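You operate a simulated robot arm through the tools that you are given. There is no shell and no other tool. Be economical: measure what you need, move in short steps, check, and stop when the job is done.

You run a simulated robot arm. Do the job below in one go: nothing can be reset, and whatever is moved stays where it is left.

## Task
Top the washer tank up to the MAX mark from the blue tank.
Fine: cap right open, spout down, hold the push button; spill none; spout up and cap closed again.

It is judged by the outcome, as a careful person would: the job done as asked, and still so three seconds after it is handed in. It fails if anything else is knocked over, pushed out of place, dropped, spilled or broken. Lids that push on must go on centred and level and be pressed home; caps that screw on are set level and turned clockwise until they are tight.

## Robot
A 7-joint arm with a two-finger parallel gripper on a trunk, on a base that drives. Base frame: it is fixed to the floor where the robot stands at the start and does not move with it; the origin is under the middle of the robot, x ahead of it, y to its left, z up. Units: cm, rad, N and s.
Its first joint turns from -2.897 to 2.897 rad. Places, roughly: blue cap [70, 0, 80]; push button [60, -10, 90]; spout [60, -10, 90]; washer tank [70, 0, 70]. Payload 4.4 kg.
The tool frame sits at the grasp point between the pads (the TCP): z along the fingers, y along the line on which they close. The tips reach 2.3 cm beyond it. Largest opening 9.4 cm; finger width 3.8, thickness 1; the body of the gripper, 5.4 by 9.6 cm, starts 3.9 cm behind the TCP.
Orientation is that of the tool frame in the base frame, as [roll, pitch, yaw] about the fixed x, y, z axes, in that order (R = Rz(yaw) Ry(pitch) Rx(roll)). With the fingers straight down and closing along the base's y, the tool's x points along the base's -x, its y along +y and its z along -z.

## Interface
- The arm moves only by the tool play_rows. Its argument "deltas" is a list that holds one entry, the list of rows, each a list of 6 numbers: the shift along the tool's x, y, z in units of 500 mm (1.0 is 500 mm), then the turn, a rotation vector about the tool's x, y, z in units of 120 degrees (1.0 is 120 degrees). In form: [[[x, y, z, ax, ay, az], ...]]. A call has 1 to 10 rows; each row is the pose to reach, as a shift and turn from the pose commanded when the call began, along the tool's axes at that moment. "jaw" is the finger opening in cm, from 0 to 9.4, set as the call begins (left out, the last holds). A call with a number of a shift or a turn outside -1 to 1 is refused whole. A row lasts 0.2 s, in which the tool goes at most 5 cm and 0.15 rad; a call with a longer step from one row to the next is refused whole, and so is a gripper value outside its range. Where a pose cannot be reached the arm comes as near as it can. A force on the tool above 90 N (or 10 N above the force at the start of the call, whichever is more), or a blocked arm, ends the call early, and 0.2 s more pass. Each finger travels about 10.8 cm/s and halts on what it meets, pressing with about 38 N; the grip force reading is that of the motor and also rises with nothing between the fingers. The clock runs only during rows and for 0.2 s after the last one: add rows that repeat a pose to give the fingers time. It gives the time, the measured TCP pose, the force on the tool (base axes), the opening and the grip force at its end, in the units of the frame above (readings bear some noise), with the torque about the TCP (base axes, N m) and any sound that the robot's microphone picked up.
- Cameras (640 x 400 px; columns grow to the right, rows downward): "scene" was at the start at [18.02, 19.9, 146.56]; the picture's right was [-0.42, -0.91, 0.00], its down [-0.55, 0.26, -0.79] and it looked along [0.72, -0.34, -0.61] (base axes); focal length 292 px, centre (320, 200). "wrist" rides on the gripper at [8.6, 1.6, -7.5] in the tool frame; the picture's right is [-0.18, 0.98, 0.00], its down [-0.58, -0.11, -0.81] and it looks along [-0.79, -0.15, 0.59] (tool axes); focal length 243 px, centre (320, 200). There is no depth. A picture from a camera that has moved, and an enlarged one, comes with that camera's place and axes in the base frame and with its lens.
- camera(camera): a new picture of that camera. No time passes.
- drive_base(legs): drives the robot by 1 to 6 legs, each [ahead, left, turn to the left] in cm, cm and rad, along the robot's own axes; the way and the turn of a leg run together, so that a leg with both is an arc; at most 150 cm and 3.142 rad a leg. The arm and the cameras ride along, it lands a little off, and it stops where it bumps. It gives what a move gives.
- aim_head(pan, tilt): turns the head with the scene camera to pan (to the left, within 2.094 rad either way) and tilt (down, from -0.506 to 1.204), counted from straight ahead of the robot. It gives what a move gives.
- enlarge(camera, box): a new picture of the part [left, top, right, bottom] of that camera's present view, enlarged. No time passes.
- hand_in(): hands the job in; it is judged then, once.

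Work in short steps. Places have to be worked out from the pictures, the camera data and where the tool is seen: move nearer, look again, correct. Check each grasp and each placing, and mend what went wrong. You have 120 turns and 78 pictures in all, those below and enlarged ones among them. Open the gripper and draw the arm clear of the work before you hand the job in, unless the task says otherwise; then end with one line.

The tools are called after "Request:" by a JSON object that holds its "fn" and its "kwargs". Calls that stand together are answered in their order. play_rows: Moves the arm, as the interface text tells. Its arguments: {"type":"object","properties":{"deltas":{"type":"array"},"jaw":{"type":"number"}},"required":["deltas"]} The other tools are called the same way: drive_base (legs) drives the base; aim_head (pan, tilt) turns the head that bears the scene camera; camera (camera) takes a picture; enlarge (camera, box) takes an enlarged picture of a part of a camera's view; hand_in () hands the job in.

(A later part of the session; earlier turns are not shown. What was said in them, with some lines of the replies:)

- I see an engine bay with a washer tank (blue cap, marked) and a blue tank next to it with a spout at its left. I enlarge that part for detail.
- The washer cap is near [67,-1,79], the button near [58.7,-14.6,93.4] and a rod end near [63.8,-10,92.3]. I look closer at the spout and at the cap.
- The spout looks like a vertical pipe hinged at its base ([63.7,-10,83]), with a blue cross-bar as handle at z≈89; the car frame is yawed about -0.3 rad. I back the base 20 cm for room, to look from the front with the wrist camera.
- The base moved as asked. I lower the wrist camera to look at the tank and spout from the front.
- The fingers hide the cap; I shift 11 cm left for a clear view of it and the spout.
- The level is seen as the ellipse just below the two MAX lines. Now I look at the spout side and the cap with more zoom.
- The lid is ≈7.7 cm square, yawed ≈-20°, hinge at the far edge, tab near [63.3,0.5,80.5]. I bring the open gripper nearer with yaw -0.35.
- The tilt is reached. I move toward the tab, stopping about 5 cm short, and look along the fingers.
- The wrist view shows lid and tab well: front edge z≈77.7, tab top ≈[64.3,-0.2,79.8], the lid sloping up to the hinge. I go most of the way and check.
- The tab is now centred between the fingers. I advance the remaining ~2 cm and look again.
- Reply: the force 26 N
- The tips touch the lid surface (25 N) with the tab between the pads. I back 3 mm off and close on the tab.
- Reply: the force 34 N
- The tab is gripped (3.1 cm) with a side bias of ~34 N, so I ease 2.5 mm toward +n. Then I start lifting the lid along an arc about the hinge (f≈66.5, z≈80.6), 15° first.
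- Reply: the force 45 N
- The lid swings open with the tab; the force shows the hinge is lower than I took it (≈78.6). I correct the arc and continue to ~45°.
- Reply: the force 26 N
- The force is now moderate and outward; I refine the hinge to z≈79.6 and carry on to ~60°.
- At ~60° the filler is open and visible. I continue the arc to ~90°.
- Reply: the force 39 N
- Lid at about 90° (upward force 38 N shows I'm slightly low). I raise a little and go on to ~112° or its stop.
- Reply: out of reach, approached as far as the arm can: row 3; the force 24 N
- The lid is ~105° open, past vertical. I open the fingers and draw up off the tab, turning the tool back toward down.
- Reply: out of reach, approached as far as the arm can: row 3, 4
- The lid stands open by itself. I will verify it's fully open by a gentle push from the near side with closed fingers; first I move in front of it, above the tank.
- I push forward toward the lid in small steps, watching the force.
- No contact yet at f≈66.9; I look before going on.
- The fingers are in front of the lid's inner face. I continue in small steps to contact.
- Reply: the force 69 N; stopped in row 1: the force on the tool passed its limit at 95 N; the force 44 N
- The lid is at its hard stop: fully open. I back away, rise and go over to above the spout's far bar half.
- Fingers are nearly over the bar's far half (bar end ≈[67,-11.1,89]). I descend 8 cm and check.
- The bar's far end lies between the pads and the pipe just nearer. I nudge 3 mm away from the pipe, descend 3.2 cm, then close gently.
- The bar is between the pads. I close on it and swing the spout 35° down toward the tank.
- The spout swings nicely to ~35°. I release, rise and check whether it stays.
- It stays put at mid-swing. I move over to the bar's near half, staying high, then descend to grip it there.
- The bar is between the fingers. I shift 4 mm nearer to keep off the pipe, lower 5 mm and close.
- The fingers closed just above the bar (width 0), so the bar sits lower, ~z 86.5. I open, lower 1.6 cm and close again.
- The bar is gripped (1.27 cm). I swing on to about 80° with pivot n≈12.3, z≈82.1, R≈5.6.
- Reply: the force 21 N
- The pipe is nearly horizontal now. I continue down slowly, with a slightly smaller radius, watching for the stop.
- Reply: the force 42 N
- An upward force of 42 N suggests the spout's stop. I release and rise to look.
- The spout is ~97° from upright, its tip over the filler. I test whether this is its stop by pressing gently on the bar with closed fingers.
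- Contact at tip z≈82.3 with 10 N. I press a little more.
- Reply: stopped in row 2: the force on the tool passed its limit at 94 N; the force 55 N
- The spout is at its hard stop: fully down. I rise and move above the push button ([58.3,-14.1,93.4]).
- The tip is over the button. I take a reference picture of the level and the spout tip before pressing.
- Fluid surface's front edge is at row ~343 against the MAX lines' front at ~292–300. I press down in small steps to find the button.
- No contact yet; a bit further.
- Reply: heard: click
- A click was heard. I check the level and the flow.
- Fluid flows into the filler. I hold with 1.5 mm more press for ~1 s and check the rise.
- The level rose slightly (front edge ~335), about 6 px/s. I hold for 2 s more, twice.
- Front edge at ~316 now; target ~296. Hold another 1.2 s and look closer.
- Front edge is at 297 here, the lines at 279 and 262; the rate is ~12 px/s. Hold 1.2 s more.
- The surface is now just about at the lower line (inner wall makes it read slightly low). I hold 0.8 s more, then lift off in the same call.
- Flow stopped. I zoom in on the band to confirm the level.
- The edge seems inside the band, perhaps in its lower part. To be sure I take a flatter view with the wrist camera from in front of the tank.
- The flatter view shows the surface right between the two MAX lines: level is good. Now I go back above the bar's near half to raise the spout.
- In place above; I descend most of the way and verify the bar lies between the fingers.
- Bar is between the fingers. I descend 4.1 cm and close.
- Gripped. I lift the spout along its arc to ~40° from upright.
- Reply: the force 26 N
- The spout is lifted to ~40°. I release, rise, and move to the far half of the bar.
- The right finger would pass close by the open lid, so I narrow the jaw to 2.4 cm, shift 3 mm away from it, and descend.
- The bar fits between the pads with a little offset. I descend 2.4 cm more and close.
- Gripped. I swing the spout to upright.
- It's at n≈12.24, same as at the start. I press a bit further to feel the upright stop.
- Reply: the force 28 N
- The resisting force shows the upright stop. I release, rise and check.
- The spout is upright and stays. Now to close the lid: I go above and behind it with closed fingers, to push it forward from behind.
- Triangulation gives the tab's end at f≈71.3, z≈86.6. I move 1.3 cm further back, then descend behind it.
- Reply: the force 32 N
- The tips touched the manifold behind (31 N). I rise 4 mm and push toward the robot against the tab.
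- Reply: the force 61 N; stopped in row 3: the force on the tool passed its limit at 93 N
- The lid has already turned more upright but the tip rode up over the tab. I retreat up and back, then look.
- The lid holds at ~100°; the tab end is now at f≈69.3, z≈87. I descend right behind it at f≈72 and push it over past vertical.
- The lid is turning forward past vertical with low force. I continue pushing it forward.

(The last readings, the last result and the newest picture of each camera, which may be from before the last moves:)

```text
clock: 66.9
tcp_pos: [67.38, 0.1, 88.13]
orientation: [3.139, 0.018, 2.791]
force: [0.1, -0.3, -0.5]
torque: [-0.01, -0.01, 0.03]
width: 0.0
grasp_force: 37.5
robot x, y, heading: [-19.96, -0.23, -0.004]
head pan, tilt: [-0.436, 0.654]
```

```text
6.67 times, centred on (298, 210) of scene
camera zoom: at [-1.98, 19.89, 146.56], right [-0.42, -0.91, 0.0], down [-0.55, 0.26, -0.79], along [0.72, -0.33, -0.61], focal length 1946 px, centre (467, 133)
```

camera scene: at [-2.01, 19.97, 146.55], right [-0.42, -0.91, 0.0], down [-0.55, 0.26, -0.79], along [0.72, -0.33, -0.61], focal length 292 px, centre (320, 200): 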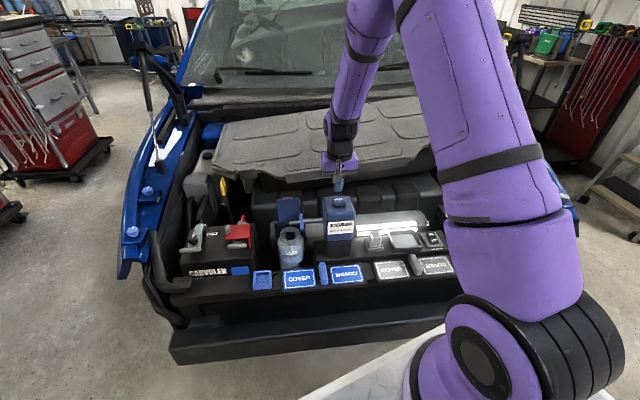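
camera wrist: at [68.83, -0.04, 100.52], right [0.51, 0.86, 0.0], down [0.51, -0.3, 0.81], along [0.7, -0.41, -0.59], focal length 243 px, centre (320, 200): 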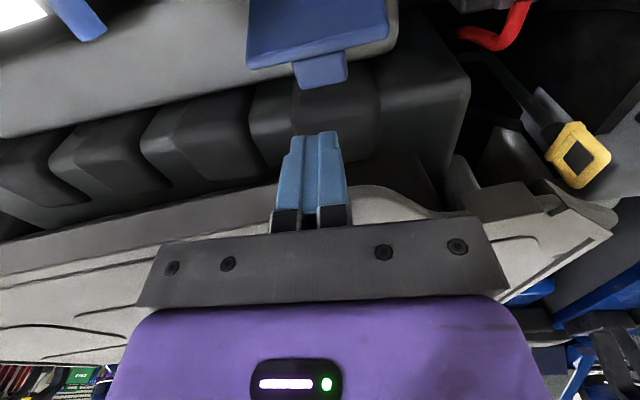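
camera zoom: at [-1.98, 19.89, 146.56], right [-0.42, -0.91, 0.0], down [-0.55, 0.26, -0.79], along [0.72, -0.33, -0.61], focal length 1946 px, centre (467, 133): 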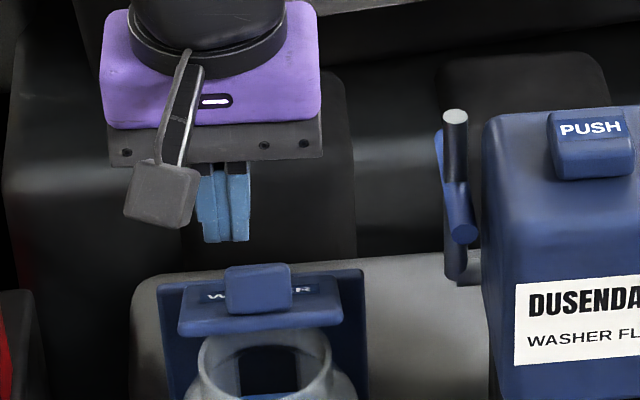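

The lid is ~40° from closed. I now press it down from above near the tab, in steps.

Request:
{"fn": "play_rows", "kwargs": {"deltas": [[[0.026, -0.02, 0.02, 0, 0, 0], [0.036, -0.02, 0.05, 0, 0, 0], [0.036, -0.02, 0.08, 0, 0, 0], [0.036, -0.02, 0.1, 0, 0, 0]]]}}

Request:
{"fn": "play_rows", "kwargs": {"deltas": [[[0, 0, 0.01, 0, 0, 0], [0, 0, 0.02, 0, 0, 0]]]}}

Request:
{"fn": "enlarge", "kwargs": {"camera": "scene", "box": [250, 190, 346, 250]}}

```text
clock: 67.9
tcp_pos: [65.61, -0.19, 83.05]
orientation: [3.137, 0.014, 2.791]
force: [-0.2, 0.2, -0.1]
torque: [-0.03, 0.02, 0.0]
width: 0.0
grasp_force: 38.5
robot x, y, heading: [-20.3, 0.11, 0.007]
head pan, tilt: [-0.436, 0.654]
```

```text
clock: 68.5
tcp_pos: [65.35, -0.27, 82.54]
orientation: [3.137, 0.022, 2.791]
force: [-22.9, -4.0, 75.0]
torque: [-0.05, 1.13, 0.09]
width: 0.0
grasp_force: 37.5
robot x, y, heading: [-19.71, -0.16, -0.004]
head pan, tilt: [-0.436, 0.654]
```

```text
6.67 times, centred on (298, 220) of scene
camera zoom: at [-2.39, 19.88, 146.61], right [-0.42, -0.91, 0.0], down [-0.55, 0.26, -0.79], along [0.72, -0.33, -0.61], focal length 1946 px, centre (467, 67)
```

zoom: 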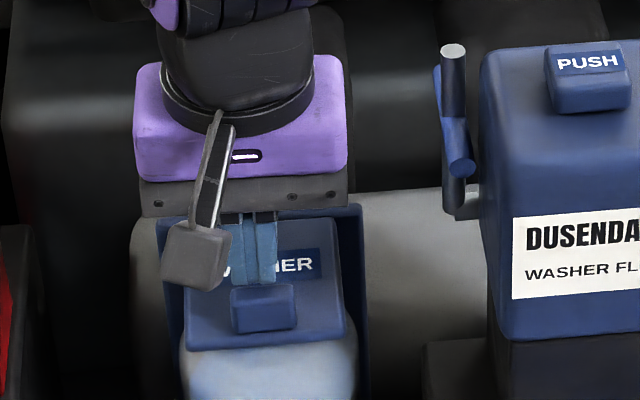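

A firm 75 N stop at tip z≈80.2, the tab's closed height. I rise clear and inspect the lid.

Request:
{"fn": "play_rows", "kwargs": {"deltas": [[[0, 0, -0.05, 0, 0, 0], [0, 0, -0.14, 0, 0, 0], [0, 0, -0.23, 0, 0, 0], [0.08, 0, -0.28, 0, 0, 0], [0.16, 0.02, -0.32, 0, 0, 0], [0.22, 0.08, -0.38, 0, 0, 0], [0.24, 0.16, -0.42, 0, 0, 0]]]}}

Request:
{"fn": "enlarge", "kwargs": {"camera": "scene", "box": [250, 180, 378, 260]}}

```text
refused: row 6 steps farther than a row can; nothing moved
```

```text
5.00 times, centred on (314, 220) of scene
camera zoom: at [-2.39, 19.88, 146.61], right [-0.42, -0.91, 0.0], down [-0.55, 0.26, -0.79], along [0.72, -0.33, -0.61], focal length 1459 px, centre (350, 100)
```

zoom: 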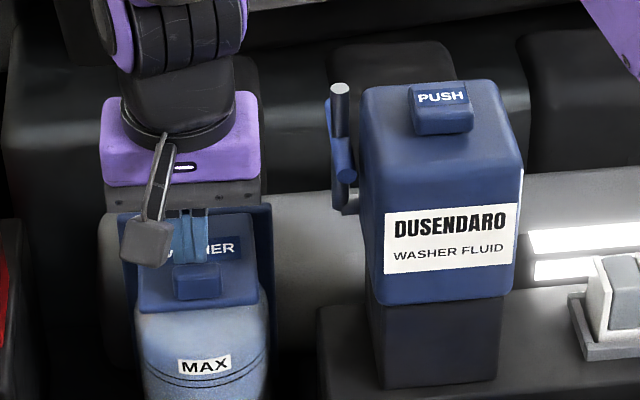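

The last row step was too long, so nothing moved; I repeat the retreat with shorter steps.

Request:
{"fn": "play_rows", "kwargs": {"deltas": [[[0, 0, -0.05, 0, 0, 0], [0, 0, -0.14, 0, 0, 0], [0, 0, -0.23, 0, 0, 0], [0.07, 0, -0.28, 0, 0, 0], [0.14, 0.02, -0.32, 0, 0, 0], [0.2, 0.06, -0.36, 0, 0, 0], [0.22, 0.13, -0.4, 0, 0, 0]]]}}

Request:
{"fn": "enlarge", "kwargs": {"camera": "scene", "box": [250, 180, 378, 260]}}

Request:
{"fn": "camera", "kwargs": {"camera": "wrist"}}

```text
clock: 70.1
tcp_pos: [57.14, 9.65, 102.01]
orientation: [3.139, 0.016, 2.792]
force: [0.3, -0.6, -0.5]
torque: [0.07, 0.04, 0.01]
width: 0.0
grasp_force: 37.9
robot x, y, heading: [-19.84, -0.27, 0.001]
head pan, tilt: [-0.436, 0.654]
```

```text
5.00 times, centred on (314, 220) of scene
camera zoom: at [-1.95, 19.84, 146.56], right [-0.42, -0.91, 0.0], down [-0.55, 0.26, -0.79], along [0.72, -0.34, -0.61], focal length 1459 px, centre (350, 100)
```

zoom: 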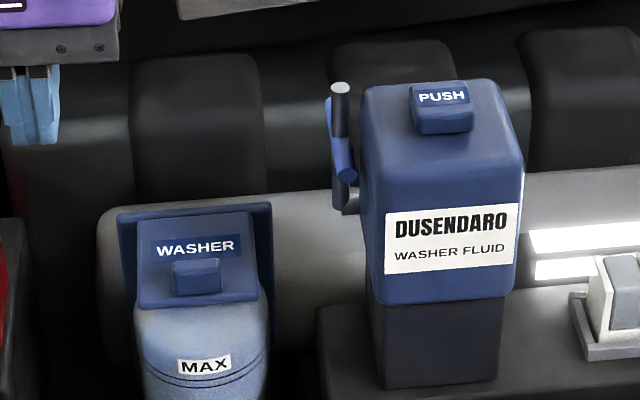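

```text
6 pictures are left
camera wrist: at [49.43, 14.19, 109.41], right [0.51, 0.86, 0.01], down [0.5, -0.3, 0.81], along [0.7, -0.41, -0.58], focal length 243 px, centre (320, 200)
```

wrist: 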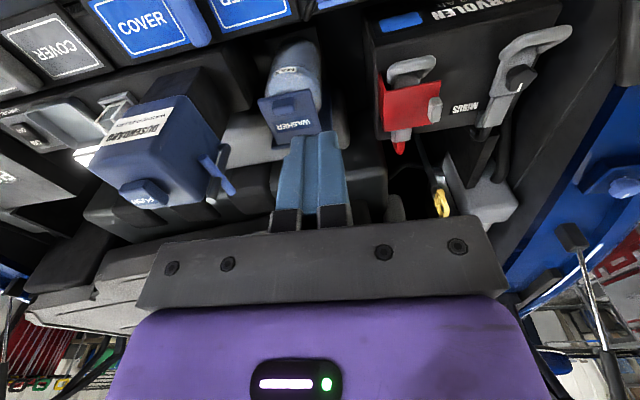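

The lid looks closed and the spout is up. I zoom in on the lid's seat to be sure it's fully home.

Request:
{"fn": "enlarge", "kwargs": {"camera": "scene", "box": [270, 216, 310, 246]}}

Request:
{"fn": "enlarge", "kwargs": {"camera": "wrist", "box": [240, 60, 352, 160]}}

```text
13.33 times, centred on (290, 231) of scene
camera zoom: at [-1.95, 19.84, 146.56], right [-0.42, -0.91, 0.0], down [-0.55, 0.26, -0.79], along [0.72, -0.34, -0.61], focal length 3892 px, centre (720, -213)
```

zoom: 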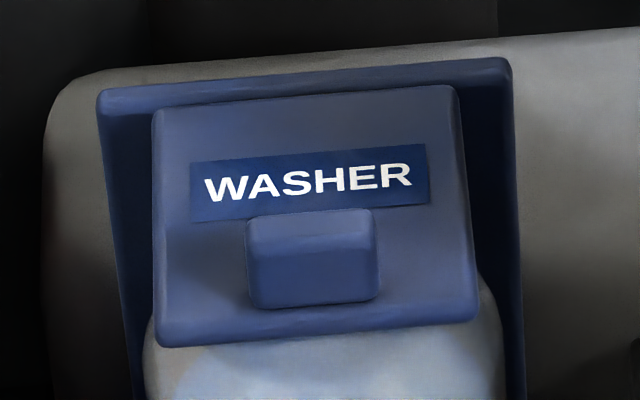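

```text
4.00 times, centred on (296, 110) of wrist
camera zoom: at [49.43, 14.19, 109.41], right [0.51, 0.86, 0.01], down [0.5, -0.3, 0.81], along [0.7, -0.41, -0.58], focal length 970 px, centre (416, 560)
```

zoom: 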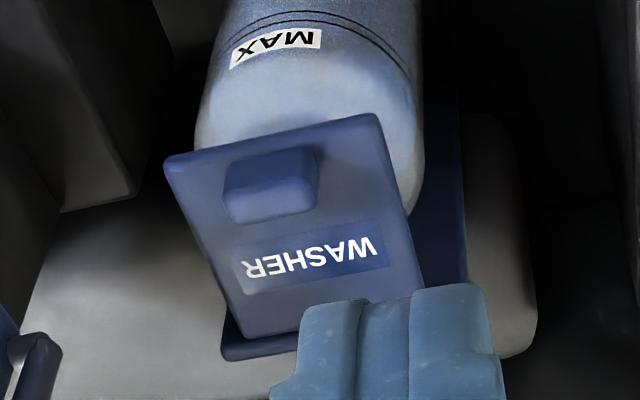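

Comparing with the start picture, the lid front may sit 1–2 mm high. To be safe I press once more, squarely over the tab near the front edge.

Request:
{"fn": "play_rows", "kwargs": {"deltas": [[[-0.066, -0.044, 0, 0, 0, 0], [-0.132, -0.088, 0.01, 0, 0, 0], [-0.198, -0.134, 0.04, 0, 0, 0], [-0.198, -0.134, 0.13, 0, 0, 0], [-0.198, -0.134, 0.22, 0, 0, 0], [-0.198, -0.134, 0.3, 0, 0, 0], [-0.198, -0.134, 0.36, 0, 0, 0]]]}}

Request:
{"fn": "play_rows", "kwargs": {"deltas": [[[0, 0, 0.01, 0, 0, 0], [0, 0, 0.02, 0, 0, 0], [0, 0, 0.027, 0, 0, 0]]]}}

```text
clock: 71.7
tcp_pos: [64.07, 0.16, 83.99]
orientation: [3.137, 0.017, 2.79]
force: [1.5, -0.2, 0.1]
torque: [-0.02, -0.01, 0.04]
width: 0.0
grasp_force: 37.6
robot x, y, heading: [-19.82, 0.22, 0.001]
head pan, tilt: [-0.436, 0.654]
```

```text
clock: 72.5
tcp_pos: [64.18, 0.07, 82.76]
orientation: [3.138, 0.017, 2.794]
force: [-8.1, 0.0, 23.4]
torque: [-0.02, 0.35, -0.03]
width: 0.0
grasp_force: 38.7
robot x, y, heading: [-20.13, 0.05, 0.003]
head pan, tilt: [-0.436, 0.654]
```

Contact at 82.76 with 23 N; I press further.

Request:
{"fn": "play_rows", "kwargs": {"deltas": [[[0, 0, 0.005, 0, 0, 0], [0, 0, 0.01, 0, 0, 0], [0, 0, 0.01, 0, 0, 0]]]}}

```text
clock: 73.3
tcp_pos: [64.14, 0.14, 82.61]
orientation: [3.135, 0.02, 2.792]
force: [-25.3, 3.3, 76.3]
torque: [-0.23, 0.28, -0.08]
width: 0.0
grasp_force: 38.5
robot x, y, heading: [-20.02, 0.18, 0.005]
head pan, tilt: [-0.436, 0.654]
```

It's a hard stop: the lid is home. I open, retreat and compare once more.

Request:
{"fn": "play_rows", "kwargs": {"deltas": [[[0, 0, -0.05, 0, 0, 0], [0, 0, -0.14, 0, 0, 0], [0, 0, -0.23, 0, 0, 0], [0.07, 0, -0.28, 0, 0, 0], [0.14, 0.02, -0.32, 0, 0, 0], [0.2, 0.06, -0.36, 0, 0, 0], [0.25, 0.12, -0.4, 0, 0, 0]]]}}

Request:
{"fn": "play_rows", "kwargs": {"deltas": [[[0.04, 0.03, -0.08, 0, 0, 0], [0.08, 0.06, -0.15, 0, 0, 0]]], "jaw": 6}}

Request:
{"fn": "enlarge", "kwargs": {"camera": "scene", "box": [260, 180, 372, 270]}}

```text
clock: 74.9
tcp_pos: [54.05, 9.72, 101.76]
orientation: [3.14, 0.013, 2.792]
force: [0.0, 0.0, -0.9]
torque: [0.04, -0.03, 0.0]
width: 0.02
grasp_force: 38.1
robot x, y, heading: [-20.06, -0.04, -0.001]
head pan, tilt: [-0.436, 0.654]
```

```text
clock: 75.5
tcp_pos: [51.47, 14.1, 109.1]
orientation: [3.138, 0.015, 2.79]
force: [0.4, -0.5, -0.8]
torque: [0.01, -0.02, 0.0]
width: 6.01
grasp_force: 0.1
robot x, y, heading: [-20.26, 0.41, -0.002]
head pan, tilt: [-0.436, 0.654]
```

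```text
4.44 times, centred on (316, 225) of scene
camera zoom: at [-1.93, 19.88, 146.55], right [-0.42, -0.91, 0.0], down [-0.55, 0.26, -0.79], along [0.72, -0.33, -0.61], focal length 1297 px, centre (338, 89)
```

zoom: 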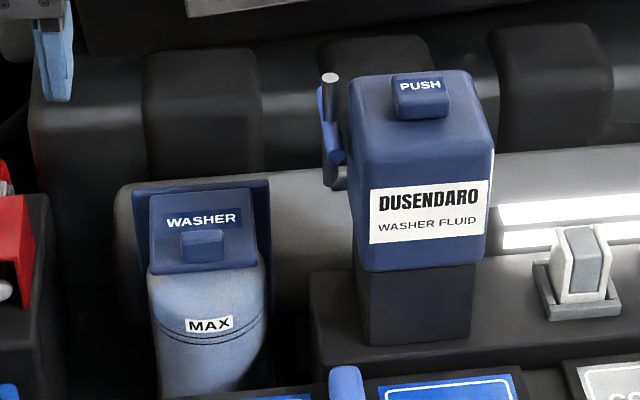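

With the same zoom as at the start, lid, tab and spout match the initial picture, the level is within the MAX band, nothing is spilled, and the arm is clear. I hand in.

Request:
{"fn": "hand_in", "kwargs": {}}

```text
The job is handed in.
```

The washer tank is filled to the MAX mark with nothing spilled; the spout is back up, the cap is pressed shut, and the arm is clear.
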